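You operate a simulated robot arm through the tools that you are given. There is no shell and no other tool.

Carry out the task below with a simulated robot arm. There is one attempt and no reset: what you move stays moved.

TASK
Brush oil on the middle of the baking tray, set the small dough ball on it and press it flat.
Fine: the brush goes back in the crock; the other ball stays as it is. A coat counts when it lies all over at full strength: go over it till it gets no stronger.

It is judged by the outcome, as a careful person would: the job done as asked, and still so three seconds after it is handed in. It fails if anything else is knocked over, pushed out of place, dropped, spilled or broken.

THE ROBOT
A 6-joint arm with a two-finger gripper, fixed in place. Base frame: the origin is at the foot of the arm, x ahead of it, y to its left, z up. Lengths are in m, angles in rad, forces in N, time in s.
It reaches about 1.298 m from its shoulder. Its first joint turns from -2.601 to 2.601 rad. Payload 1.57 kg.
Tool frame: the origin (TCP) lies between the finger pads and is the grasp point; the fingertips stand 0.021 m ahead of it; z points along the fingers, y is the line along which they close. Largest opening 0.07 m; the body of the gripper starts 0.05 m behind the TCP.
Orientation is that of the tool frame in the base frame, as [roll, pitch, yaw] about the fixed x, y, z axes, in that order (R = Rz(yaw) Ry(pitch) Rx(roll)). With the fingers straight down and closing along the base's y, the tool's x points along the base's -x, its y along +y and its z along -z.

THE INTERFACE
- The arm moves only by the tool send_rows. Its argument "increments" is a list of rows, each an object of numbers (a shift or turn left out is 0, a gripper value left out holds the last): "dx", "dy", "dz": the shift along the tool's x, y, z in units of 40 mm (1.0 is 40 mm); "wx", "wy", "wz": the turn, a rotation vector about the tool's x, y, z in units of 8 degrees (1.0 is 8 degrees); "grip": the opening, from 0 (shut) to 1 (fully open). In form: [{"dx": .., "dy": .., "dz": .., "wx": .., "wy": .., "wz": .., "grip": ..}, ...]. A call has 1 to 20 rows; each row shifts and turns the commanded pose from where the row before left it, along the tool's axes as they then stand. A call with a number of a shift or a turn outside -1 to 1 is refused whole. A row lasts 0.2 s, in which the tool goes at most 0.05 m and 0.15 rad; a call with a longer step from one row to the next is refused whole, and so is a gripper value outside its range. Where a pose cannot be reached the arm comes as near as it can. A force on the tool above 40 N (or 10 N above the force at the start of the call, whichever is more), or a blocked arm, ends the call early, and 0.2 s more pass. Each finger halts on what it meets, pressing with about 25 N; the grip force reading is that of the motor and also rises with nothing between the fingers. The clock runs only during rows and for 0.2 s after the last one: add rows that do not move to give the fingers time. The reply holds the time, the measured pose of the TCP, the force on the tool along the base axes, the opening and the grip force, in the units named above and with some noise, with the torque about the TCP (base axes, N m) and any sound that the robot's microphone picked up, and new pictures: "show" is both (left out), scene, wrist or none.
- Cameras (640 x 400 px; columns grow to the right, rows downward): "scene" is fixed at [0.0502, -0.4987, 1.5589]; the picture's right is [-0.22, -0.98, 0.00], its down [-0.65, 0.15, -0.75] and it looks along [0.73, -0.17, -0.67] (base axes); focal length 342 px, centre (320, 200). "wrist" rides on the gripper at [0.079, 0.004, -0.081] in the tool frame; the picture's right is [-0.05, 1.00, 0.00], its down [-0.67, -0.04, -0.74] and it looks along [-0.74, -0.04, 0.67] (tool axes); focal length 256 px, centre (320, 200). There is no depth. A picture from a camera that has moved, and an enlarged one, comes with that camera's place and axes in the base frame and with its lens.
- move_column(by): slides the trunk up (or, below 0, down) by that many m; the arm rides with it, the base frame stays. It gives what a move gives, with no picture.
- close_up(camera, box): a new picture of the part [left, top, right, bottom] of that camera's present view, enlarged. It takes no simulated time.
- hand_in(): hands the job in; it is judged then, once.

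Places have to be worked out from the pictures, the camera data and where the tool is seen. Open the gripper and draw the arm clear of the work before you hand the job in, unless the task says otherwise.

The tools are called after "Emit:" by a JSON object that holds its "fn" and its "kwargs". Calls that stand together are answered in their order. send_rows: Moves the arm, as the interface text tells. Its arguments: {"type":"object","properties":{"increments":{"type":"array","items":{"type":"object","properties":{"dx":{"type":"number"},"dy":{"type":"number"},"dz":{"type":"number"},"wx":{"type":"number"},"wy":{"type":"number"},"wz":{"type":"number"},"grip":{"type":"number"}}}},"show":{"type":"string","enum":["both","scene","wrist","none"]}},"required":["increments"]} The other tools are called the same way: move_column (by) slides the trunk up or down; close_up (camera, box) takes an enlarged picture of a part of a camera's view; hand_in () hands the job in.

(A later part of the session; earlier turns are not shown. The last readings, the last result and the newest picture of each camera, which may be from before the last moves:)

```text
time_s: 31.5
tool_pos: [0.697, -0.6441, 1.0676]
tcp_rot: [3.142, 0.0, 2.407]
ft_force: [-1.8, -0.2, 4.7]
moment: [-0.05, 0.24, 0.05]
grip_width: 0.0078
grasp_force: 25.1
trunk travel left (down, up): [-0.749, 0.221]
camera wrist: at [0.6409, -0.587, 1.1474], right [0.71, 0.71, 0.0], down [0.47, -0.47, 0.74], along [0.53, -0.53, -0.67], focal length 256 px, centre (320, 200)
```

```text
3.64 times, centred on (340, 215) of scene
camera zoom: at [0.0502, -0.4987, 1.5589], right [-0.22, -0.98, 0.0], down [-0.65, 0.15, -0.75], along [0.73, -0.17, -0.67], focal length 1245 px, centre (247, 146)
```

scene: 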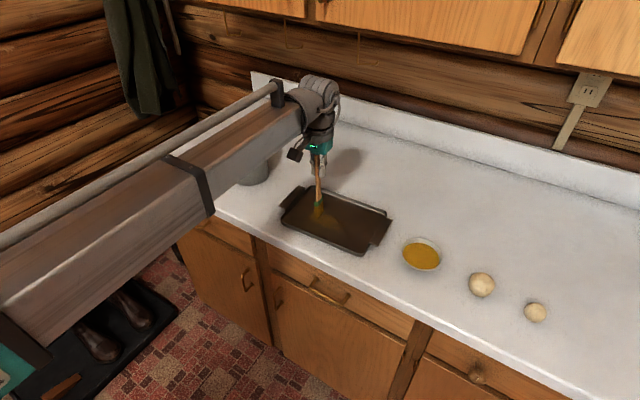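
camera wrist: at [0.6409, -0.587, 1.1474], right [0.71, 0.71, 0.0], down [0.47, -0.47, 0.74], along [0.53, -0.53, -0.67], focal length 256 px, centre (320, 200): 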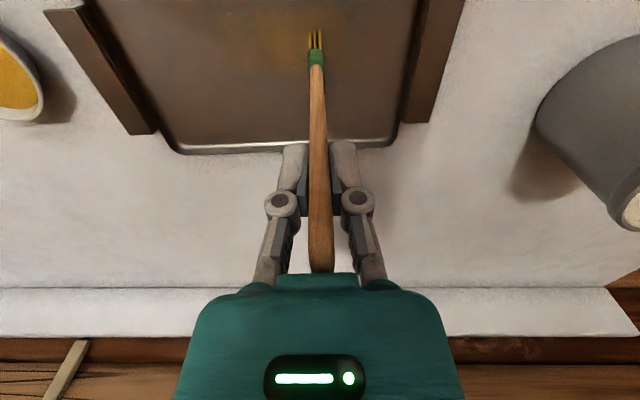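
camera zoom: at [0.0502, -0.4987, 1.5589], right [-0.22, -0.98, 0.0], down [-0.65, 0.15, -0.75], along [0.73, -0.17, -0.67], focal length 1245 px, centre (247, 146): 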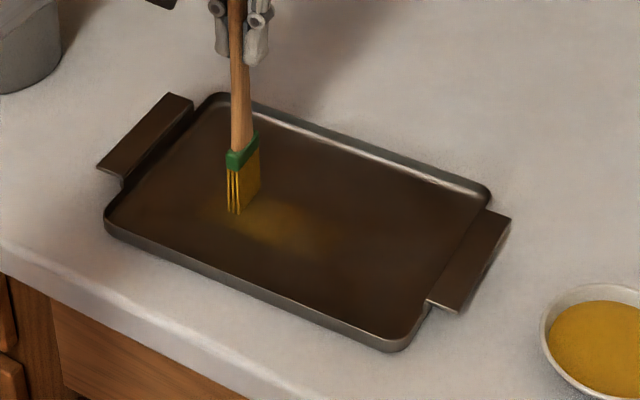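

A faint coat is laid down and the tray hasn't moved. I'm going back and forth over the centre lane, about ±6 cm.

Emit:
{"fn": "send_rows", "kwargs": {"increments": [{"dy": -0.54}, {"dy": -0.54}, {"dy": -0.54}, {"dy": -0.54}, {"dy": -0.54}, {"dy": 0.6}, {"dy": 0.6}, {"dy": 0.6}, {"dy": 0.6}, {"dy": 0.6}, {"dy": -0.6}, {"dy": -0.6}, {"dy": -0.6}, {"dy": -0.6}, {"dy": -0.6}, {"dy": 0.6}, {"dy": 0.6}, {"dy": 0.6}, {"dy": 0.6}, {"dy": 0.6}], "show": "wrist"}}

Emit:
{"fn": "close_up", "kwargs": {"camera": "scene", "box": [270, 160, 410, 270]}}

```text
time_s: 35.7
tool_pos: [0.7094, -0.6341, 1.0682]
tcp_rot: [-3.141, 0.0, 2.407]
ft_force: [0.3, 0.3, 1.7]
moment: [0.09, -0.05, 0.03]
grip_width: 0.0071
grasp_force: 25.7
trunk travel left (down, up): [-0.749, 0.221]
camera wrist: at [0.6522, -0.5779, 1.147], right [0.71, 0.7, 0.0], down [0.47, -0.47, 0.74], along [0.53, -0.53, -0.67], focal length 256 px, centre (320, 200)
```

wrist: 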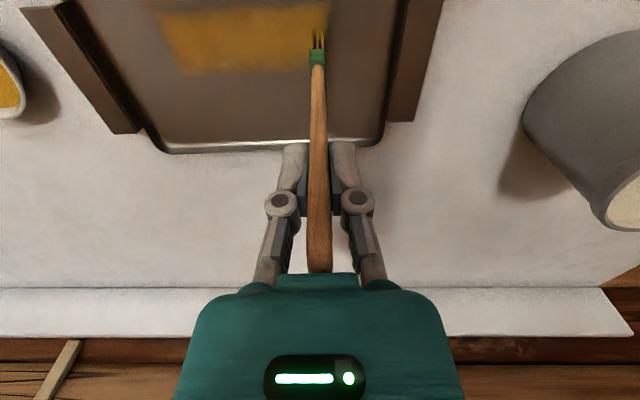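

```text
3.64 times, centred on (340, 215) of scene
camera zoom: at [0.0502, -0.4987, 1.5589], right [-0.22, -0.98, 0.0], down [-0.65, 0.15, -0.75], along [0.73, -0.17, -0.67], focal length 1245 px, centre (247, 146)
```

zoom: 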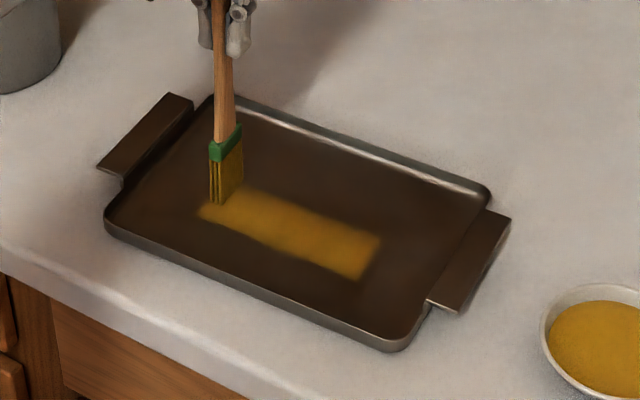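

The coat is building nicely in the centre lane. Before moving on I'm checking closely how the bristles sit and where the patch lies relative to the tray middle.

Emit:
{"fn": "close_up", "kwargs": {"camera": "scene", "box": [300, 170, 370, 240]}}

Emit:
{"fn": "close_up", "kwargs": {"camera": "wrist", "box": [140, 0, 460, 200]}}

```text
5.71 times, centred on (335, 205) of scene
camera zoom: at [0.0502, -0.4987, 1.5589], right [-0.22, -0.98, 0.0], down [-0.65, 0.15, -0.75], along [0.73, -0.17, -0.67], focal length 1956 px, centre (234, 171)
```

zoom: 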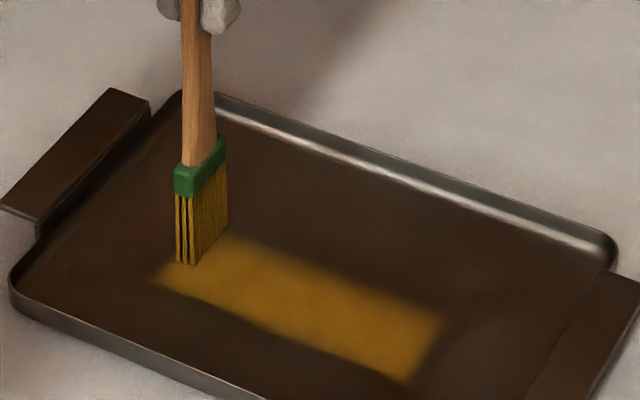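

```text
2.00 times, centred on (300, 100) of wrist
camera zoom: at [0.6522, -0.5779, 1.147], right [0.71, 0.7, 0.0], down [0.47, -0.47, 0.74], along [0.53, -0.53, -0.67], focal length 512 px, centre (360, 400)
```

zoom: 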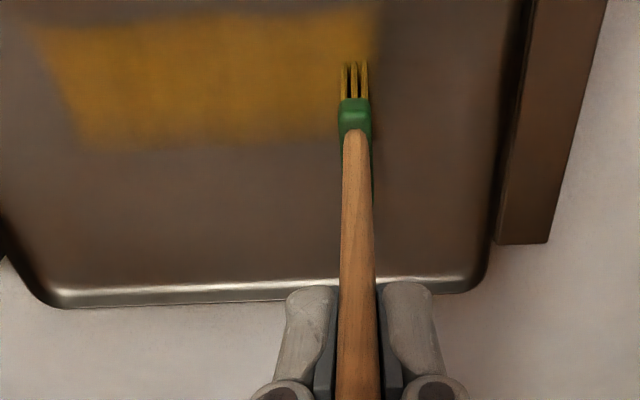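

The patch lies about 1.4 cm toward the robot from the TCP line, because the brush is tilted slightly in the grip. I'm compensating: lift 1 cm, shift the lane 3.8 cm away from the robot, and set down again.

Emit:
{"fn": "move_column", "kwargs": {"by": 0.01}}

Emit:
{"fn": "send_rows", "kwargs": {"increments": [{"dx": -0.48}, {"dx": -0.48}, {}], "show": "none"}}

Emit:
{"fn": "move_column", "kwargs": {"by": -0.01}}

```text
time_s: 36.2
tool_pos: [0.7078, -0.6342, 1.0773]
tcp_rot: [-3.14, 0.0, 2.408]
ft_force: [0.2, -0.5, -0.3]
moment: [-0.01, 0.02, 0.02]
grip_width: 0.0075
grasp_force: 24.3
trunk travel left (down, up): [-0.759, 0.211]
```

```text
time_s: 37.0
tool_pos: [0.7374, -0.6593, 1.0766]
tcp_rot: [3.141, 0.0, 2.407]
ft_force: [0.0, 0.1, 0.2]
moment: [-0.03, 0.01, -0.01]
grip_width: 0.0075
grasp_force: 25.2
trunk travel left (down, up): [-0.759, 0.211]
```

```text
time_s: 37.6
tool_pos: [0.7373, -0.66, 1.0677]
tcp_rot: [3.142, -0.001, 2.405]
ft_force: [0.2, 0.4, 0.0]
moment: [0.02, 0.07, -0.03]
grip_width: 0.0077
grasp_force: 24.6
trunk travel left (down, up): [-0.749, 0.221]
```

The force is about zero here, so I'm going down 1 mm more and reading it again.

Emit:
{"fn": "move_column", "kwargs": {"by": -0.0012}}

Emit:
{"fn": "send_rows", "kwargs": {"increments": [{"dy": -0.6}, {"dy": -0.6}, {"dy": -0.6}, {"dy": -0.6}, {"dy": -0.6}, {}], "show": "none"}}

Emit:
{"fn": "close_up", "kwargs": {"camera": "scene", "box": [270, 160, 410, 270]}}

```text
time_s: 38.1
tool_pos: [0.7368, -0.6587, 1.0673]
tcp_rot: [3.14, 0.0, 2.406]
ft_force: [1.3, -1.1, 11.1]
moment: [-0.05, -0.06, -0.03]
grip_width: 0.0076
grasp_force: 25.4
trunk travel left (down, up): [-0.748, 0.222]
```

```text
time_s: 39.5
tool_pos: [0.6546, -0.748, 1.0667]
tcp_rot: [3.14, 0.001, 2.407]
ft_force: [1.6, 1.8, 8.8]
moment: [0.38, -0.07, -0.02]
grip_width: 0.0078
grasp_force: 24.5
trunk travel left (down, up): [-0.748, 0.222]
```

```text
3.64 times, centred on (340, 215) of scene
camera zoom: at [0.0502, -0.4987, 1.5589], right [-0.22, -0.98, 0.0], down [-0.65, 0.15, -0.75], along [0.73, -0.17, -0.67], focal length 1245 px, centre (247, 146)
```

zoom: 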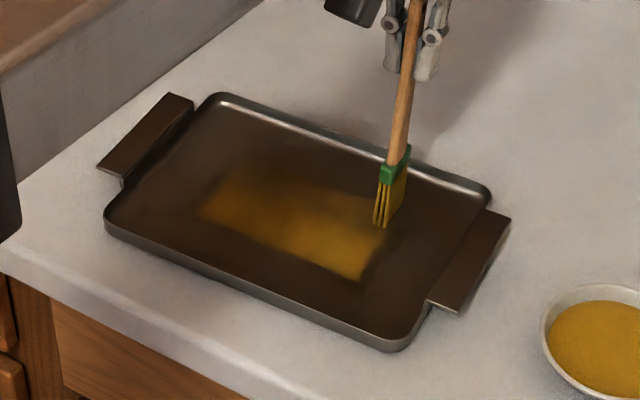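

Lane two is getting its coat. I'm continuing back and forth in this lane.

Emit:
{"fn": "send_rows", "kwargs": {"increments": [{"dy": 0.6}, {"dy": 0.6}, {"dy": 0.6}, {"dy": 0.6}, {"dy": 0.6}, {"dy": -0.6}, {"dy": -0.6}, {"dy": -0.6}, {"dy": -0.6}, {"dy": -0.6}, {"dy": 0.6}, {"dy": 0.6}, {"dy": 0.6}, {"dy": 0.6}, {"dy": 0.6}, {"dy": -0.6}, {"dy": -0.6}, {"dy": -0.6}, {"dy": -0.6}, {"dy": -0.6}], "show": "both"}}

Emit:
{"fn": "close_up", "kwargs": {"camera": "scene", "box": [270, 160, 410, 270]}}

```text
time_s: 43.7
tool_pos: [0.657, -0.7482, 1.0668]
tcp_rot: [3.14, 0.0, 2.406]
ft_force: [-0.7, -0.5, 1.4]
moment: [0.02, 0.12, 0.0]
grip_width: 0.0073
grasp_force: 25.5
trunk travel left (down, up): [-0.748, 0.222]
camera wrist: at [0.6004, -0.6921, 1.146], right [0.71, 0.71, 0.0], down [0.47, -0.47, 0.74], along [0.53, -0.53, -0.67], focal length 256 px, centre (320, 200)
```

scene: 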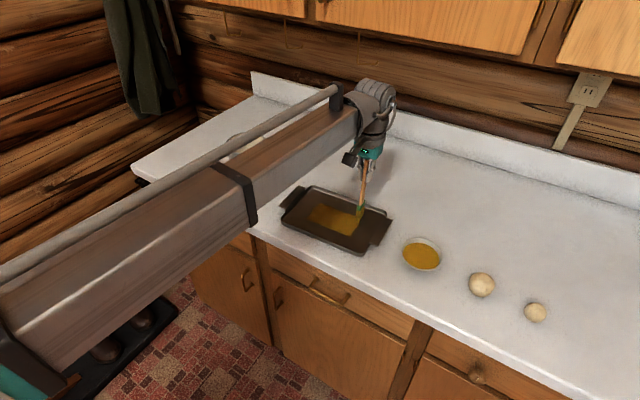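
wrist: 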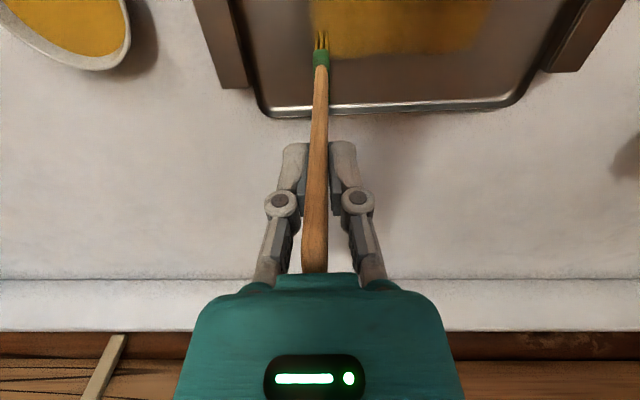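

```text
3.64 times, centred on (340, 215) of scene
camera zoom: at [0.0502, -0.4987, 1.5589], right [-0.22, -0.98, 0.0], down [-0.65, 0.15, -0.75], along [0.73, -0.17, -0.67], focal length 1245 px, centre (247, 146)
```

zoom: 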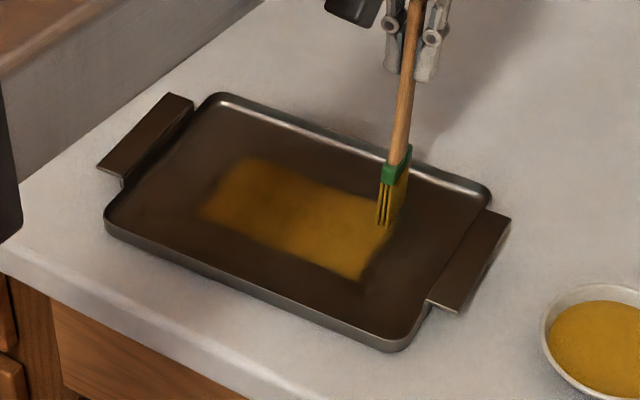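

Lane two is coated but looks a bit weaker. I'm taking a closer look at both lanes.

Emit:
{"fn": "close_up", "kwargs": {"camera": "wrist", "box": [220, 0, 540, 120]}}

Emit:
{"fn": "close_up", "kwargs": {"camera": "scene", "box": [310, 190, 380, 245]}}

```text
2.00 times, centred on (380, 60) of wrist
camera zoom: at [0.6004, -0.6921, 1.146], right [0.71, 0.71, 0.0], down [0.47, -0.47, 0.74], along [0.53, -0.53, -0.67], focal length 512 px, centre (200, 480)
```

zoom: 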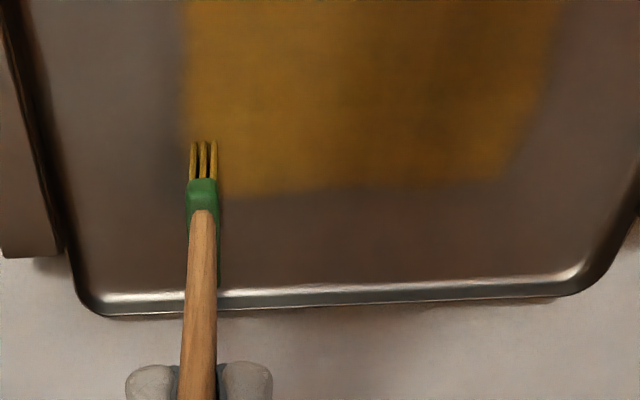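

```text
7.27 times, centred on (345, 218) of scene
camera zoom: at [0.0502, -0.4987, 1.5589], right [-0.22, -0.98, 0.0], down [-0.65, 0.15, -0.75], along [0.73, -0.17, -0.67], focal length 2490 px, centre (138, 73)
```

zoom: 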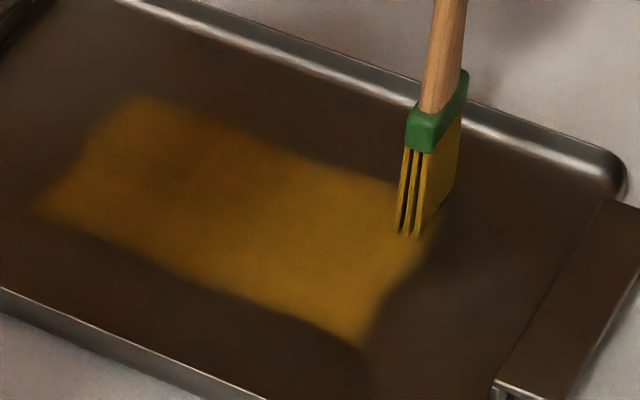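

The patch is about 13 × 7 cm and even, but the brush looks drier, so I'm re-dipping. I'm raising and moving to the bowl, shifted to allow for the brush tilt.

Emit:
{"fn": "move_column", "kwargs": {"by": 0.07}}

Emit:
{"fn": "send_rows", "kwargs": {"increments": [{"dx": 0.161, "dy": -0.754}, {"dx": 0.161, "dy": -0.754}, {"dx": 0.161, "dy": -0.754}, {"dx": 0.161, "dy": -0.754}, {"dx": 0.161, "dy": -0.754}, {"dx": 0.161, "dy": -0.754}, {}], "show": "both"}}

Emit:
{"fn": "close_up", "kwargs": {"camera": "scene", "box": [360, 150, 490, 290]}}

Emit:
{"fn": "close_up", "kwargs": {"camera": "wrist", "box": [240, 0, 400, 100]}}

Emit:
{"fn": "close_up", "kwargs": {"camera": "scene", "box": [270, 160, 410, 270]}}

```text
time_s: 44.8
tool_pos: [0.6572, -0.7477, 1.1363]
tcp_rot: [3.141, -0.001, 2.407]
ft_force: [0.3, 0.1, -0.8]
moment: [0.04, 0.01, 0.03]
grip_width: 0.0076
grasp_force: 25.4
trunk travel left (down, up): [-0.818, 0.152]
```

```text
time_s: 46.4
tool_pos: [0.5075, -0.8581, 1.1356]
tcp_rot: [3.141, 0.0, 2.406]
ft_force: [-1.3, -0.4, -0.6]
moment: [0.02, 0.0, -0.01]
grip_width: 0.0076
grasp_force: 25.2
trunk travel left (down, up): [-0.818, 0.152]
camera wrist: at [0.4514, -0.8014, 1.2157], right [0.71, 0.71, 0.0], down [0.47, -0.47, 0.74], along [0.53, -0.53, -0.67], focal length 256 px, centre (320, 200)
```

scene: 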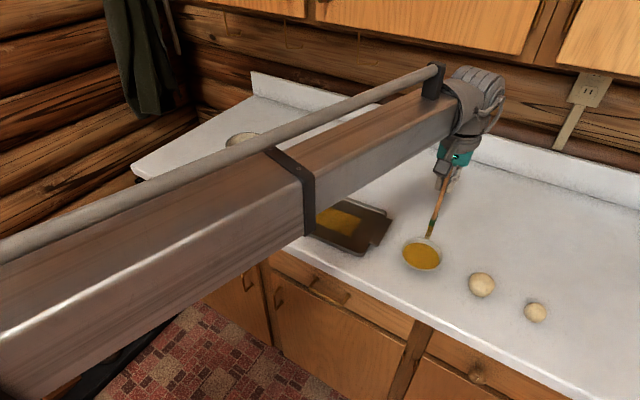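
wrist: 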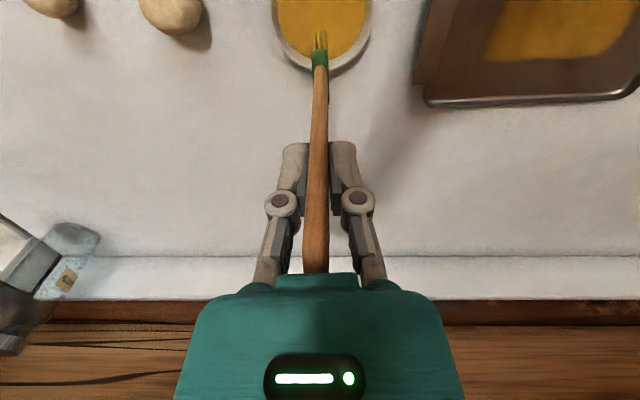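

```text
2.86 times, centred on (425, 220) of scene
camera zoom: at [0.0502, -0.4987, 1.5589], right [-0.22, -0.98, 0.0], down [-0.65, 0.15, -0.75], along [0.73, -0.17, -0.67], focal length 978 px, centre (20, 143)
```

zoom: 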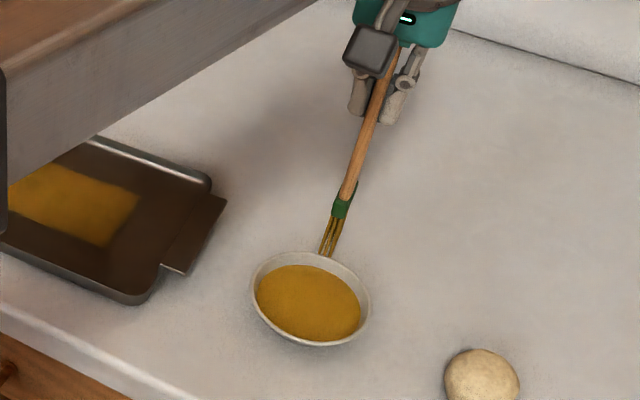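

```text
4.00 times, centred on (320, 50) of wrist
camera zoom: at [0.4514, -0.8014, 1.2157], right [0.71, 0.71, 0.0], down [0.47, -0.47, 0.74], along [0.53, -0.53, -0.67], focal length 1024 px, centre (320, 800)
```

zoom: 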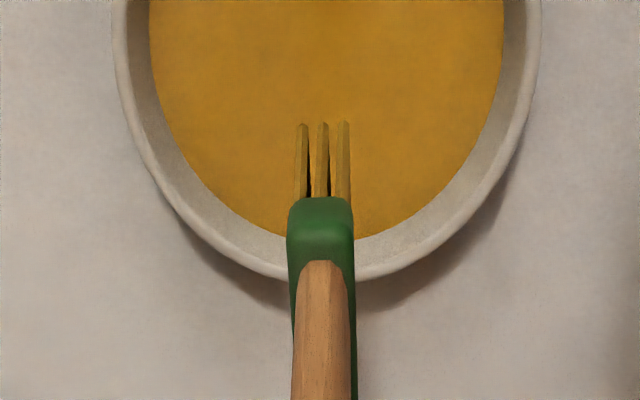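

```text
3.64 times, centred on (340, 215) of scene
camera zoom: at [0.0502, -0.4987, 1.5589], right [-0.22, -0.98, 0.0], down [-0.65, 0.15, -0.75], along [0.73, -0.17, -0.67], focal length 1245 px, centre (247, 146)
```

zoom: 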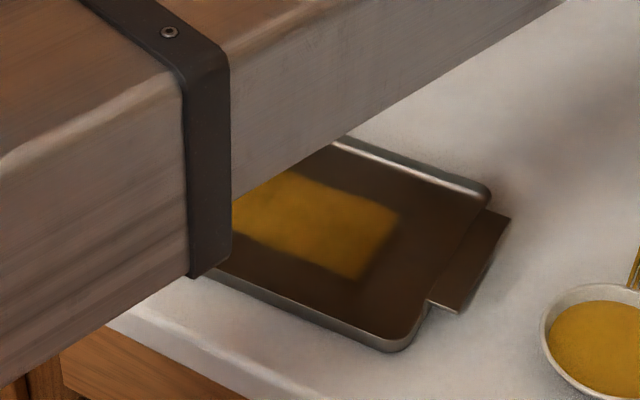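

The brush is in fact hanging straight (L≈0.145), so the offset I added isn't needed. I'm shifting back 2 cm toward the bowl centre and then dipping gently.

Emit:
{"fn": "send_rows", "kwargs": {"increments": [{"dx": 0.5}, {}], "show": "none"}}

Emit:
{"fn": "move_column", "kwargs": {"by": -0.05}}

Emit:
{"fn": "close_up", "kwargs": {"camera": "wrist", "box": [240, 0, 400, 100]}}

Emit:
{"fn": "close_up", "kwargs": {"camera": "scene", "box": [380, 200, 480, 290]}}

```text
time_s: 47.0
tool_pos: [0.4921, -0.8433, 1.1363]
tcp_rot: [-3.14, -0.001, 2.408]
ft_force: [-0.3, -1.0, -0.4]
moment: [0.0, -0.05, 0.01]
grip_width: 0.0074
grasp_force: 25.0
trunk travel left (down, up): [-0.818, 0.152]
```

```text
time_s: 47.9
tool_pos: [0.4928, -0.8445, 1.0868]
tcp_rot: [-3.141, 0.001, 2.405]
ft_force: [0.6, 0.1, -0.7]
moment: [0.02, 0.03, -0.02]
grip_width: 0.0074
grasp_force: 25.0
trunk travel left (down, up): [-0.768, 0.202]
```

```text
4.00 times, centred on (320, 50) of wrist
camera zoom: at [0.4366, -0.7876, 1.1658], right [0.71, 0.71, 0.0], down [0.47, -0.47, 0.74], along [0.53, -0.53, -0.67], focal length 1024 px, centre (320, 800)
```

zoom: 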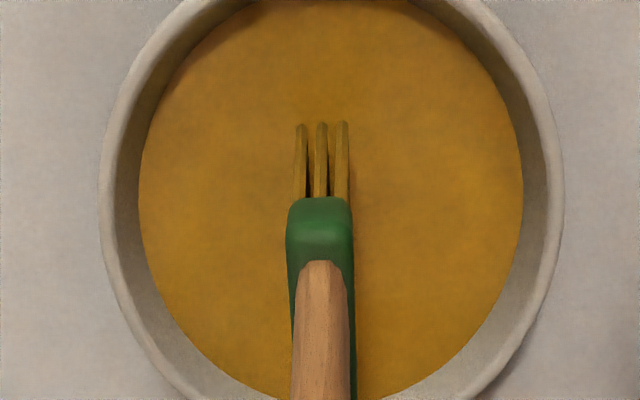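

```text
4.44 times, centred on (430, 245) of scene
camera zoom: at [0.0502, -0.4987, 1.5589], right [-0.22, -0.98, 0.0], down [-0.65, 0.15, -0.75], along [0.73, -0.17, -0.67], focal length 1522 px, centre (-169, 0)
```

zoom: 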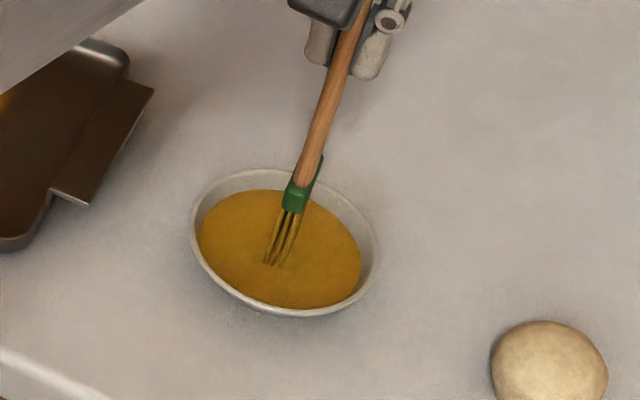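

The tips are just at the oil surface, so I'm lowering in small steps.

Emit:
{"fn": "move_column", "kwargs": {"by": -0.007}}

Emit:
{"fn": "close_up", "kwargs": {"camera": "wrist", "box": [280, 20, 360, 70]}}

```text
time_s: 48.5
tool_pos: [0.4929, -0.8441, 1.0798]
tcp_rot: [3.141, 0.0, 2.409]
ft_force: [0.5, -0.1, -0.6]
moment: [0.02, -0.01, -0.02]
grip_width: 0.0075
grasp_force: 25.1
trunk travel left (down, up): [-0.761, 0.209]
```

```text
8.00 times, centred on (320, 45) of wrist
camera zoom: at [0.4366, -0.7876, 1.1588], right [0.71, 0.71, 0.0], down [0.47, -0.47, 0.74], along [0.53, -0.53, -0.67], focal length 2048 px, centre (320, 1440)
```

zoom: 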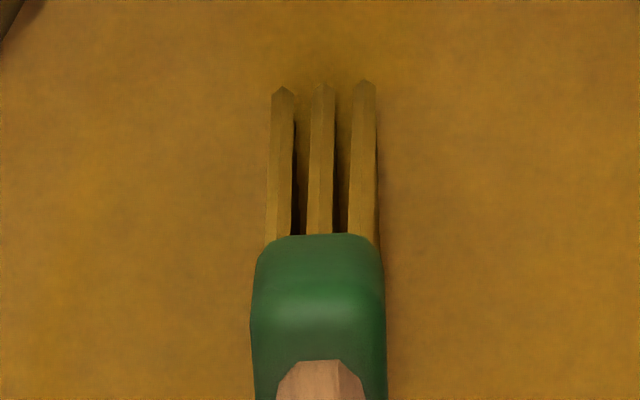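

No contact yet, so I'm lowering a little more.

Emit:
{"fn": "move_column", "kwargs": {"by": -0.003}}

Emit:
{"fn": "send_rows", "kwargs": {"increments": [{}], "show": "none"}}

Emit:
{"fn": "close_up", "kwargs": {"camera": "wrist", "box": [280, 20, 360, 70]}}

```text
time_s: 49.0
tool_pos: [0.4926, -0.8431, 1.0765]
tcp_rot: [3.141, 0.001, 2.407]
ft_force: [-0.1, 0.2, 1.4]
moment: [-0.03, -0.02, -0.01]
grip_width: 0.0074
grasp_force: 25.0
trunk travel left (down, up): [-0.758, 0.212]
```

```text
time_s: 49.4
tool_pos: [0.4931, -0.8434, 1.0763]
tcp_rot: [-3.141, 0.001, 2.408]
ft_force: [-0.6, -0.2, 1.9]
moment: [0.0, 0.04, 0.02]
grip_width: 0.0078
grasp_force: 25.2
trunk travel left (down, up): [-0.758, 0.212]
```

```text
8.00 times, centred on (320, 45) of wrist
camera zoom: at [0.4365, -0.7875, 1.156], right [0.71, 0.71, 0.0], down [0.47, -0.47, 0.74], along [0.53, -0.53, -0.67], focal length 2048 px, centre (320, 1440)
```

zoom: 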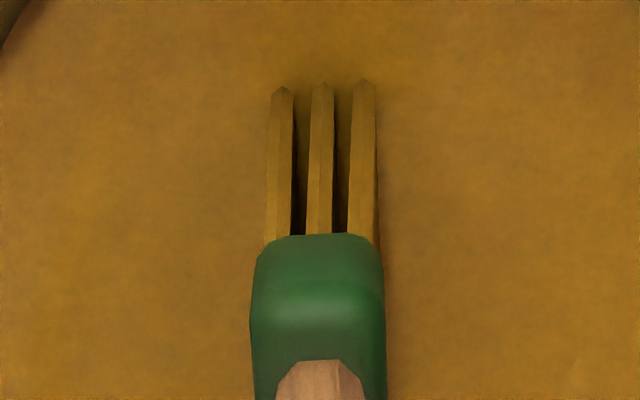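

The brush is in light contact with the oil at about 1.5 N. I'm holding briefly, then raising and going back to the tray for a lane a little further toward the far side.

Emit:
{"fn": "send_rows", "kwargs": {"increments": [{}, {}, {}], "show": "none"}}

Emit:
{"fn": "move_column", "kwargs": {"by": 0.06}}

Emit:
{"fn": "send_rows", "kwargs": {"increments": [{"dx": -0.251, "dy": 0.741}, {"dx": -0.251, "dy": 0.741}, {"dx": -0.251, "dy": 0.741}, {"dx": -0.251, "dy": 0.741}, {"dx": -0.251, "dy": 0.741}, {"dx": -0.251, "dy": 0.741}, {}], "show": "wrist"}}

Emit:
{"fn": "close_up", "kwargs": {"camera": "scene", "box": [270, 160, 410, 270]}}

```text
time_s: 50.2
tool_pos: [0.4921, -0.844, 1.0762]
tcp_rot: [-3.142, -0.001, 2.407]
ft_force: [-0.1, -0.2, 1.4]
moment: [0.02, 0.03, 0.02]
grip_width: 0.0075
grasp_force: 25.3
trunk travel left (down, up): [-0.758, 0.212]
```

```text
time_s: 51.2
tool_pos: [0.4936, -0.8435, 1.1362]
tcp_rot: [3.141, 0.0, 2.408]
ft_force: [-0.6, 1.2, -0.7]
moment: [-0.03, -0.04, 0.01]
grip_width: 0.0074
grasp_force: 24.4
trunk travel left (down, up): [-0.818, 0.152]
```

```text
time_s: 52.8
tool_pos: [0.6554, -0.7522, 1.1364]
tcp_rot: [-3.141, 0.0, 2.408]
ft_force: [-0.6, 0.4, -0.8]
moment: [-0.03, -0.02, -0.04]
grip_width: 0.0074
grasp_force: 25.4
trunk travel left (down, up): [-0.818, 0.152]
camera wrist: at [0.5991, -0.6971, 1.2158], right [0.71, 0.7, 0.0], down [0.47, -0.47, 0.74], along [0.53, -0.53, -0.67], focal length 256 px, centre (320, 200)
```

wrist: 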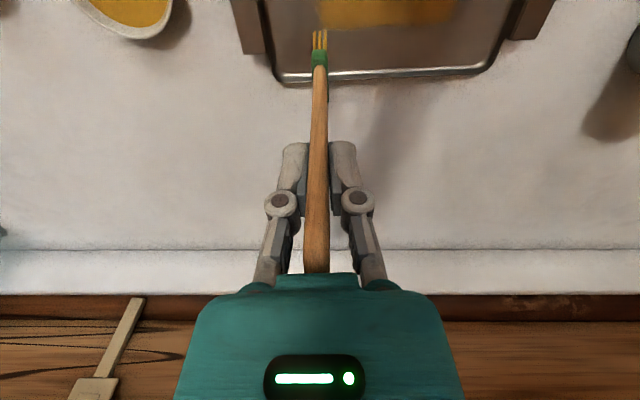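

```text
3.64 times, centred on (340, 215) of scene
camera zoom: at [0.0502, -0.4987, 1.5589], right [-0.22, -0.98, 0.0], down [-0.65, 0.15, -0.75], along [0.73, -0.17, -0.67], focal length 1245 px, centre (247, 146)
```

zoom: 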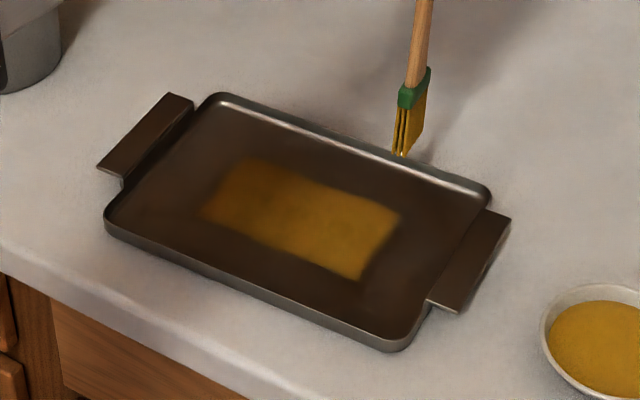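

The bristles are bright yellow again, so the refill worked. The patch is well centred on the tray but weaker at the crock end. I'm lowering to the tray.

Emit:
{"fn": "move_column", "kwargs": {"by": -0.068}}

Emit:
{"fn": "send_rows", "kwargs": {"increments": [{}], "show": "none"}}

```text
time_s: 53.9
tool_pos: [0.6555, -0.7523, 1.068]
tcp_rot: [-3.141, 0.0, 2.408]
ft_force: [-0.3, 0.5, 0.0]
moment: [0.0, -0.01, -0.02]
grip_width: 0.0075
grasp_force: 25.1
trunk travel left (down, up): [-0.75, 0.22]
```

```text
time_s: 54.3
tool_pos: [0.6546, -0.7539, 1.0677]
tcp_rot: [3.142, 0.0, 2.407]
ft_force: [0.3, -0.3, -0.1]
moment: [-0.02, -0.02, 0.0]
grip_width: 0.0074
grasp_force: 25.2
trunk travel left (down, up): [-0.75, 0.22]
```

I'm going down a touch more for a light contact, then stroking.

Emit:
{"fn": "move_column", "kwargs": {"by": -0.002}}

Emit:
{"fn": "send_rows", "kwargs": {"increments": [{"dy": 0.6}, {"dy": 0.6}, {"dy": 0.6}, {"dy": 0.6}, {"dy": 0.6}, {}], "show": "none"}}

Emit:
{"fn": "close_up", "kwargs": {"camera": "scene", "box": [270, 160, 410, 270]}}

Emit:
{"fn": "close_up", "kwargs": {"camera": "wrist", "box": [120, 0, 440, 160]}}

```text
time_s: 54.8
tool_pos: [0.6548, -0.7535, 1.0675]
tcp_rot: [-3.141, 0.0, 2.408]
ft_force: [0.0, -0.3, 1.5]
moment: [-0.01, -0.02, -0.02]
grip_width: 0.0076
grasp_force: 25.2
trunk travel left (down, up): [-0.748, 0.222]
```

```text
time_s: 56.2
tool_pos: [0.7348, -0.6651, 1.0668]
tcp_rot: [-3.142, 0.001, 2.406]
ft_force: [-0.1, 0.3, 1.1]
moment: [-0.01, 0.08, 0.03]
grip_width: 0.0075
grasp_force: 25.2
trunk travel left (down, up): [-0.748, 0.222]
```

```text
3.64 times, centred on (340, 215) of scene
camera zoom: at [0.0502, -0.4987, 1.5589], right [-0.22, -0.98, 0.0], down [-0.65, 0.15, -0.75], along [0.73, -0.17, -0.67], focal length 1245 px, centre (247, 146)
```

zoom: 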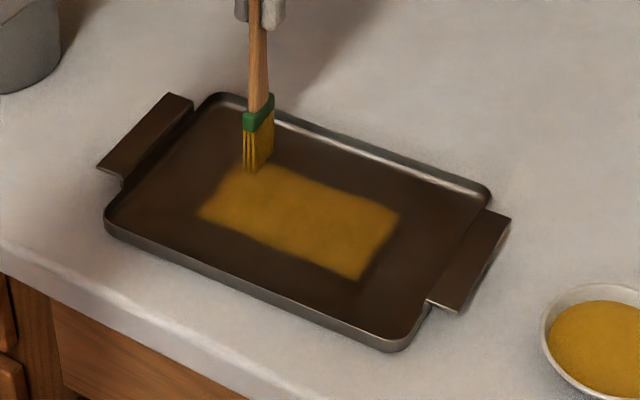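

```text
2.00 times, centred on (280, 80) of wrist
camera zoom: at [0.6787, -0.6083, 1.1459], right [0.71, 0.71, 0.0], down [0.47, -0.47, 0.74], along [0.53, -0.53, -0.67], focal length 512 px, centre (400, 440)
```

zoom: 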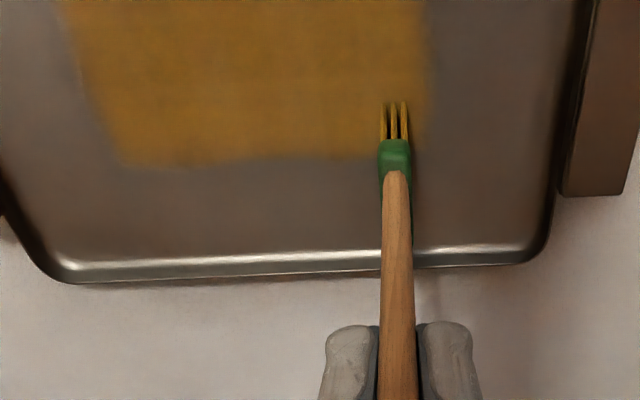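

One pass with the fresh brush evened out the coat. I'm continuing with more passes in this lane.

Emit:
{"fn": "send_rows", "kwargs": {"increments": [{"dy": -0.6}, {"dy": -0.6}, {"dy": -0.6}, {"dy": -0.6}, {"dy": -0.6}, {"dy": 0.6}, {"dy": 0.6}, {"dy": 0.6}, {"dy": 0.6}, {"dy": 0.6}, {"dy": -0.6}, {"dy": -0.6}, {"dy": -0.6}, {"dy": -0.6}, {"dy": -0.6}, {"dy": 0.6}, {"dy": 0.6}, {"dy": 0.6}, {"dy": 0.6}, {"dy": 0.6}], "show": "none"}}

Emit:
{"fn": "close_up", "kwargs": {"camera": "scene", "box": [270, 160, 410, 270]}}

Emit:
{"fn": "close_up", "kwargs": {"camera": "wrist", "box": [120, 0, 440, 160]}}

```text
time_s: 60.4
tool_pos: [0.7363, -0.6662, 1.0665]
tcp_rot: [-3.141, 0.0, 2.407]
ft_force: [-0.8, 0.0, 0.4]
moment: [0.04, -0.03, -0.01]
grip_width: 0.0074
grasp_force: 24.7
trunk travel left (down, up): [-0.748, 0.222]
```

```text
3.64 times, centred on (340, 215) of scene
camera zoom: at [0.0502, -0.4987, 1.5589], right [-0.22, -0.98, 0.0], down [-0.65, 0.15, -0.75], along [0.73, -0.17, -0.67], focal length 1245 px, centre (247, 146)
```

zoom: 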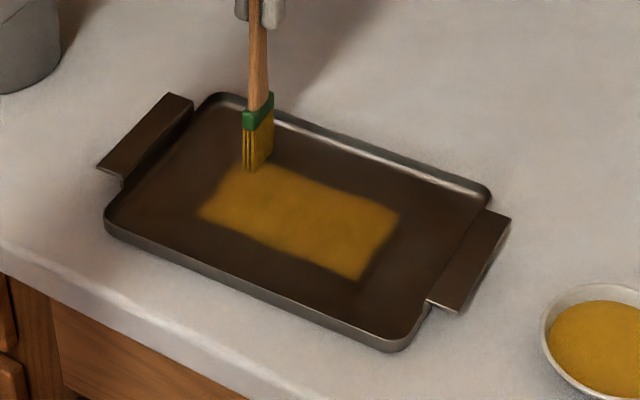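

```text
2.00 times, centred on (280, 80) of wrist
camera zoom: at [0.68, -0.6087, 1.1458], right [0.71, 0.71, 0.0], down [0.47, -0.47, 0.74], along [0.53, -0.53, -0.67], focal length 512 px, centre (400, 440)
```

zoom: 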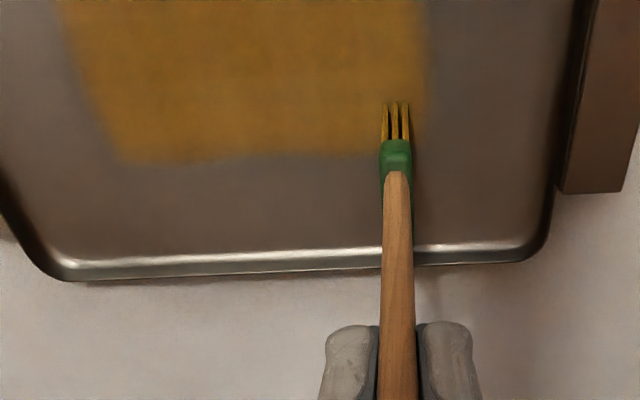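

The back edge of the coat isn't following the brush outward, so the target area may simply end there. I'm testing by brushing 2 cm further along the long direction.

Emit:
{"fn": "send_rows", "kwargs": {"increments": [{"dy": 0.5}, {"dy": -0.5}, {"dy": 0.5}, {"dy": -0.5}, {"dy": -0.5}, {}], "show": "none"}}

Emit:
{"fn": "close_up", "kwargs": {"camera": "scene", "box": [270, 160, 410, 270]}}

Emit:
{"fn": "close_up", "kwargs": {"camera": "wrist", "box": [160, 0, 480, 160]}}

```text
time_s: 61.8
tool_pos: [0.723, -0.6787, 1.0664]
tcp_rot: [3.14, 0.0, 2.408]
ft_force: [1.0, -0.3, -0.2]
moment: [0.0, -0.04, 0.01]
grip_width: 0.0073
grasp_force: 24.9
trunk travel left (down, up): [-0.748, 0.222]
```

```text
3.64 times, centred on (340, 215) of scene
camera zoom: at [0.0502, -0.4987, 1.5589], right [-0.22, -0.98, 0.0], down [-0.65, 0.15, -0.75], along [0.73, -0.17, -0.67], focal length 1245 px, centre (247, 146)
```

zoom: 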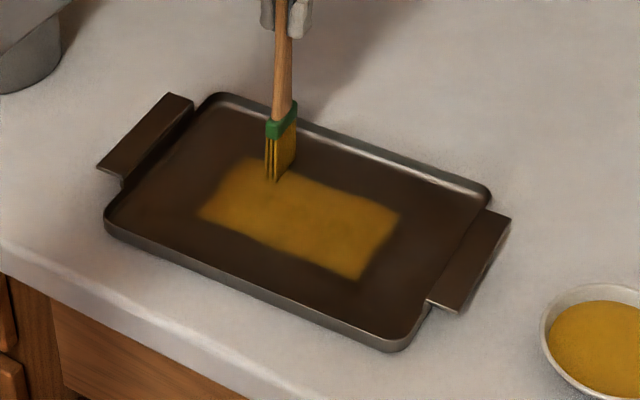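

```text
2.00 times, centred on (320, 80) of wrist
camera zoom: at [0.6654, -0.6237, 1.1458], right [0.71, 0.71, 0.0], down [0.47, -0.47, 0.74], along [0.53, -0.53, -0.67], focal length 512 px, centre (320, 440)
```

zoom: 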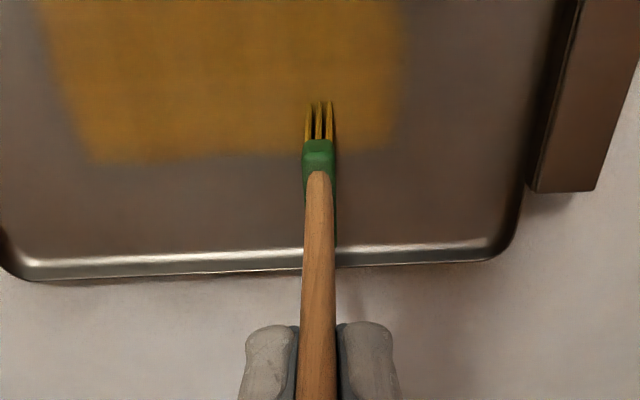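

The coat didn't extend past that end, so it seems the target zone ends there. I'm now treating the front side: lift, shift 6.3 cm toward the robot, and set down.

Emit:
{"fn": "move_column", "kwargs": {"by": 0.01}}

Emit:
{"fn": "send_rows", "kwargs": {"increments": [{"dx": 0.79}, {"dx": 0.79}, {}], "show": "none"}}

Emit:
{"fn": "move_column", "kwargs": {"by": -0.0105}}

Emit:
{"fn": "send_rows", "kwargs": {"increments": [{}], "show": "none"}}

```text
time_s: 62.4
tool_pos: [0.7226, -0.6797, 1.0762]
tcp_rot: [3.141, 0.0, 2.407]
ft_force: [0.1, -0.4, 0.1]
moment: [0.0, 0.02, 0.01]
grip_width: 0.0074
grasp_force: 24.5
trunk travel left (down, up): [-0.758, 0.212]
```

```text
time_s: 63.2
tool_pos: [0.6735, -0.6378, 1.0757]
tcp_rot: [-3.142, 0.0, 2.406]
ft_force: [0.5, 0.7, -0.5]
moment: [0.0, 0.02, 0.03]
grip_width: 0.0073
grasp_force: 25.2
trunk travel left (down, up): [-0.758, 0.212]
```

```text
time_s: 63.8
tool_pos: [0.6724, -0.6363, 1.0667]
tcp_rot: [-3.141, -0.001, 2.406]
ft_force: [-0.6, 1.0, 2.8]
moment: [0.11, 0.18, 0.01]
grip_width: 0.0076
grasp_force: 25.1
trunk travel left (down, up): [-0.747, 0.223]
```

```text
time_s: 64.2
tool_pos: [0.673, -0.637, 1.0662]
tcp_rot: [-3.141, 0.0, 2.405]
ft_force: [-0.1, 0.6, 3.0]
moment: [0.18, 0.24, 0.02]
grip_width: 0.0074
grasp_force: 24.9
trunk travel left (down, up): [-0.747, 0.223]
```

The contact is a light 3 N. I'm stroking the front lane end to end, slightly longer than before.

Emit:
{"fn": "send_rows", "kwargs": {"increments": [{"dy": -0.53}, {"dy": -0.53}, {"dy": -0.53}, {"dy": -0.53}, {"dy": -0.53}, {"dy": 0.583}, {"dy": 0.583}, {"dy": 0.583}, {"dy": 0.583}, {"dy": 0.583}, {"dy": 0.583}, {"dy": -0.583}, {"dy": -0.583}, {"dy": -0.583}, {"dy": -0.583}, {"dy": -0.583}, {"dy": -0.583}], "show": "none"}}

Emit:
{"fn": "close_up", "kwargs": {"camera": "scene", "box": [270, 160, 410, 270]}}

Emit:
{"fn": "close_up", "kwargs": {"camera": "wrist", "box": [240, 0, 560, 160]}}

```text
time_s: 67.8
tool_pos: [0.6029, -0.7161, 1.0657]
tcp_rot: [-3.14, 0.0, 2.406]
ft_force: [0.2, -0.2, 1.5]
moment: [0.01, 0.09, 0.01]
grip_width: 0.0077
grasp_force: 25.2
trunk travel left (down, up): [-0.747, 0.223]
```

```text
3.64 times, centred on (340, 215) of scene
camera zoom: at [0.0502, -0.4987, 1.5589], right [-0.22, -0.98, 0.0], down [-0.65, 0.15, -0.75], along [0.73, -0.17, -0.67], focal length 1245 px, centre (247, 146)
```

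zoom: 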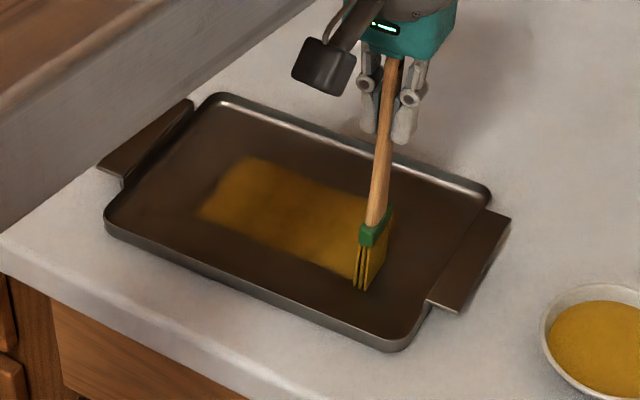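

```text
2.00 times, centred on (400, 80) of wrist
camera zoom: at [0.5471, -0.6596, 1.1454], right [0.71, 0.7, 0.0], down [0.47, -0.47, 0.74], along [0.53, -0.53, -0.67], focal length 512 px, centre (160, 440)
```

zoom: 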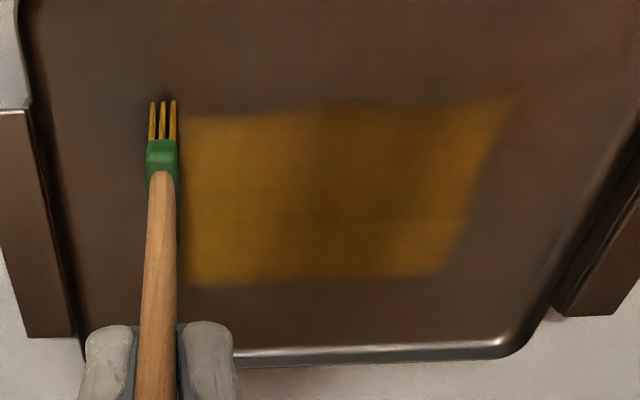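

Confirmed: the coat has a sharp rectangular boundary of about 13 × 7 cm, centred on the tray, and brushing outside it leaves nothing. I'm making more overlapping passes across the whole zone to bring it to full strength.

Emit:
{"fn": "send_rows", "kwargs": {"increments": [{"dx": -0.09, "dy": 0.583}, {"dx": -0.09, "dy": 0.583}, {"dx": -0.09, "dy": 0.583}, {"dx": -0.09, "dy": 0.583}, {"dx": -0.09, "dy": 0.583}, {"dx": -0.09, "dy": 0.583}, {"dy": -0.583}, {"dy": -0.583}, {"dy": -0.583}, {"dy": -0.583}, {"dy": -0.583}, {"dy": -0.583}, {"dx": -0.09, "dy": 0.583}, {"dx": -0.09, "dy": 0.583}, {"dx": -0.09, "dy": 0.583}, {"dx": -0.09, "dy": 0.583}, {"dx": -0.09, "dy": 0.583}, {"dx": -0.09, "dy": 0.583}], "show": "none"}}

Emit:
{"fn": "send_rows", "kwargs": {"increments": [{"dy": -0.583}, {"dy": -0.583}, {"dy": -0.583}, {"dy": -0.583}, {"dy": -0.583}, {"dy": -0.583}, {"dx": -0.09, "dy": 0.583}, {"dx": -0.09, "dy": 0.583}, {"dx": -0.09, "dy": 0.583}, {"dx": -0.09, "dy": 0.583}, {"dx": -0.09, "dy": 0.583}, {"dx": -0.09, "dy": 0.583}, {"dy": -0.583}, {"dy": -0.583}, {"dy": -0.583}, {"dy": -0.583}, {"dy": -0.583}, {"dy": -0.583}], "show": "none"}}

Emit:
{"fn": "close_up", "kwargs": {"camera": "scene", "box": [270, 160, 410, 270]}}

Emit:
{"fn": "close_up", "kwargs": {"camera": "wrist", "box": [240, 0, 560, 160]}}

```text
time_s: 71.6
tool_pos: [0.7278, -0.6402, 1.0657]
tcp_rot: [-3.141, -0.001, 2.407]
ft_force: [0.1, -0.2, -0.8]
moment: [-0.03, 0.0, -0.01]
grip_width: 0.0073
grasp_force: 25.4
trunk travel left (down, up): [-0.747, 0.223]
```

```text
time_s: 75.4
tool_pos: [0.6504, -0.7603, 1.0657]
tcp_rot: [-3.141, -0.001, 2.407]
ft_force: [0.5, 0.0, 0.0]
moment: [-0.03, 0.0, -0.01]
grip_width: 0.0076
grasp_force: 24.9
trunk travel left (down, up): [-0.747, 0.223]
```

```text
3.64 times, centred on (340, 215) of scene
camera zoom: at [0.0502, -0.4987, 1.5589], right [-0.22, -0.98, 0.0], down [-0.65, 0.15, -0.75], along [0.73, -0.17, -0.67], focal length 1245 px, centre (247, 146)
```

zoom: 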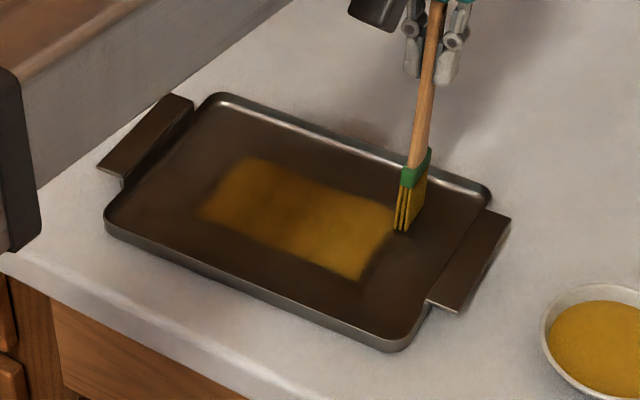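

```text
2.00 times, centred on (400, 80) of wrist
camera zoom: at [0.5946, -0.704, 1.1453], right [0.71, 0.71, 0.0], down [0.47, -0.47, 0.74], along [0.53, -0.53, -0.67], focal length 512 px, centre (160, 440)
```

zoom: 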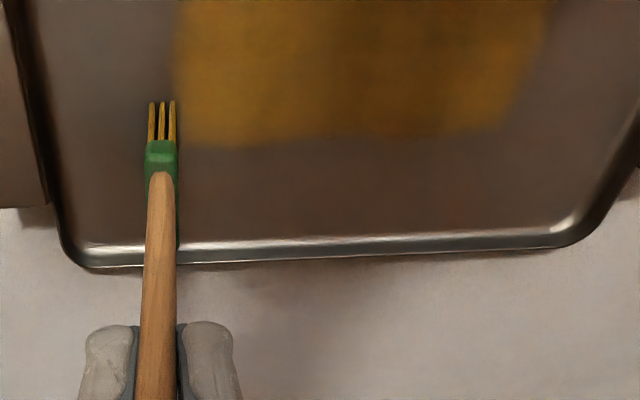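

Contact has faded to about zero and the brush is drying. I'm re-dipping and will then go over it with firmer contact.

Emit:
{"fn": "move_column", "kwargs": {"by": 0.07}}

Emit:
{"fn": "send_rows", "kwargs": {"increments": [{"dx": 0.251, "dy": -0.697}, {"dx": 0.251, "dy": -0.697}, {"dx": 0.251, "dy": -0.697}, {"dx": 0.251, "dy": -0.697}, {"dx": 0.251, "dy": -0.697}, {"dx": 0.251, "dy": -0.697}, {}], "show": "wrist"}}

Emit:
{"fn": "close_up", "kwargs": {"camera": "wrist", "box": [400, 0, 640, 130]}}

Emit:
{"fn": "close_up", "kwargs": {"camera": "wrist", "box": [240, 0, 400, 100]}}

```text
time_s: 76.5
tool_pos: [0.6512, -0.7602, 1.1355]
tcp_rot: [3.141, 0.0, 2.405]
ft_force: [-0.4, 0.6, -0.4]
moment: [0.0, -0.03, 0.01]
grip_width: 0.0076
grasp_force: 25.2
trunk travel left (down, up): [-0.817, 0.153]
```

```text
time_s: 78.0
tool_pos: [0.493, -0.8448, 1.1365]
tcp_rot: [-3.141, 0.0, 2.406]
ft_force: [0.4, -0.4, 0.2]
moment: [0.01, -0.01, 0.02]
grip_width: 0.0075
grasp_force: 25.0
trunk travel left (down, up): [-0.817, 0.153]
camera wrist: at [0.4378, -0.7884, 1.2152], right [0.71, 0.71, 0.0], down [0.47, -0.47, 0.74], along [0.53, -0.53, -0.67], focal length 256 px, centre (320, 200)
```

wrist: 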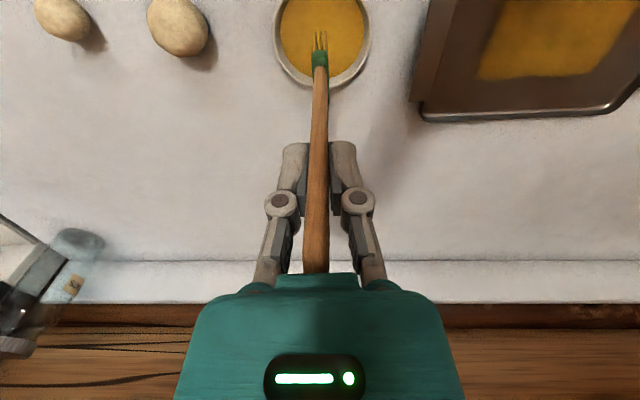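

```text
2.67 times, centred on (520, 65) of wrist
camera zoom: at [0.4378, -0.7884, 1.2152], right [0.71, 0.71, 0.0], down [0.47, -0.47, 0.74], along [0.53, -0.53, -0.67], focal length 683 px, centre (-213, 560)
```

zoom: 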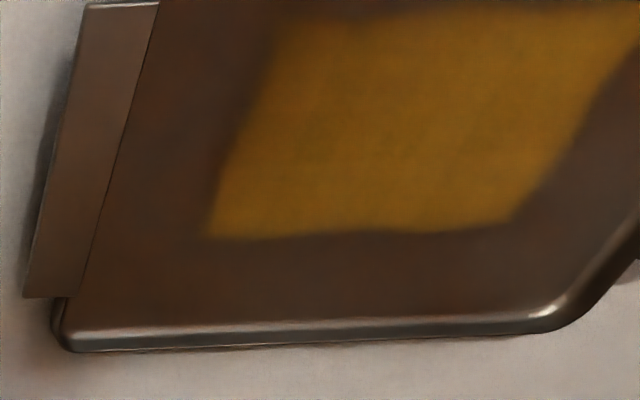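

```text
4.00 times, centred on (320, 50) of wrist
camera zoom: at [0.4378, -0.7884, 1.2152], right [0.71, 0.71, 0.0], down [0.47, -0.47, 0.74], along [0.53, -0.53, -0.67], focal length 1024 px, centre (320, 800)
```

zoom: 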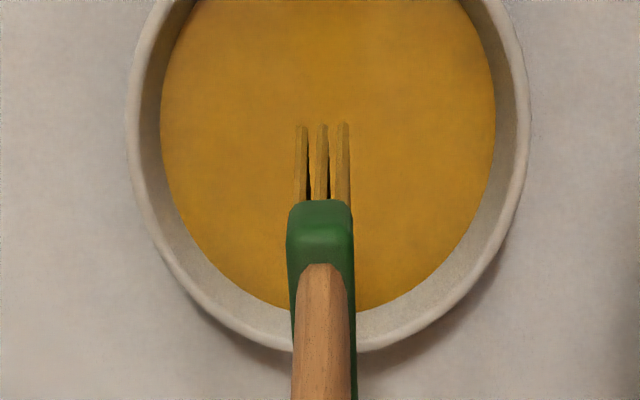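

From here, with little shadow, the coat looks uniform. I'm dipping again.

Emit:
{"fn": "move_column", "kwargs": {"by": -0.06}}

Emit:
{"fn": "move_column", "kwargs": {"by": -0.002}}

Emit:
{"fn": "send_rows", "kwargs": {"increments": [{}, {}], "show": "none"}}

```text
time_s: 79.0
tool_pos: [0.4929, -0.8444, 1.0765]
tcp_rot: [-3.141, -0.001, 2.406]
ft_force: [-0.7, 0.1, -0.1]
moment: [0.0, 0.0, -0.02]
grip_width: 0.0075
grasp_force: 25.5
trunk travel left (down, up): [-0.757, 0.213]
```

```text
time_s: 79.6
tool_pos: [0.4927, -0.8444, 1.0748]
tcp_rot: [3.14, 0.0, 2.408]
ft_force: [2.9, -2.8, 17.5]
moment: [-0.26, -0.28, -0.04]
grip_width: 0.0075
grasp_force: 24.9
trunk travel left (down, up): [-0.755, 0.215]
```

```text
time_s: 80.2
tool_pos: [0.4936, -0.8442, 1.0753]
tcp_rot: [3.141, 0.002, 2.407]
ft_force: [2.9, -2.7, 17.8]
moment: [-0.33, -0.3, -0.01]
grip_width: 0.0075
grasp_force: 24.8
trunk travel left (down, up): [-0.755, 0.215]
```

The brush is loaded. I'm raising it and going to the front-left corner of the zone.

Emit:
{"fn": "move_column", "kwargs": {"by": 0.06}}

Emit:
{"fn": "send_rows", "kwargs": {"increments": [{"dx": -0.007, "dy": 0.699}, {"dx": -0.007, "dy": 0.699}, {"dx": -0.007, "dy": 0.699}, {"dx": -0.007, "dy": 0.699}, {"dx": -0.007, "dy": 0.699}, {"dx": -0.007, "dy": 0.699}, {}], "show": "none"}}

Emit:
{"fn": "move_column", "kwargs": {"by": -0.068}}

Emit:
{"fn": "move_column", "kwargs": {"by": -0.001}}

```text
time_s: 81.2
tool_pos: [0.4933, -0.8446, 1.1338]
tcp_rot: [3.141, 0.0, 2.408]
ft_force: [0.0, -0.4, -0.7]
moment: [-0.01, -0.04, -0.04]
grip_width: 0.0076
grasp_force: 25.1
trunk travel left (down, up): [-0.815, 0.155]
```

```text
time_s: 82.8
tool_pos: [0.6073, -0.7216, 1.1343]
tcp_rot: [-3.141, 0.0, 2.406]
ft_force: [-0.2, -0.1, -0.3]
moment: [0.0, -0.04, 0.01]
grip_width: 0.0079
grasp_force: 24.7
trunk travel left (down, up): [-0.815, 0.155]
```

```text
time_s: 83.8
tool_pos: [0.6078, -0.7224, 1.0659]
tcp_rot: [3.141, 0.001, 2.407]
ft_force: [0.9, -0.2, -0.8]
moment: [0.01, 0.05, -0.01]
grip_width: 0.0073
grasp_force: 25.0
trunk travel left (down, up): [-0.747, 0.223]
```

```text
time_s: 84.3
tool_pos: [0.6073, -0.7213, 1.0666]
tcp_rot: [-3.141, 0.001, 2.407]
ft_force: [0.9, -0.9, 7.4]
moment: [-0.03, -0.01, 0.02]
grip_width: 0.0074
grasp_force: 25.0
trunk travel left (down, up): [-0.746, 0.224]
```

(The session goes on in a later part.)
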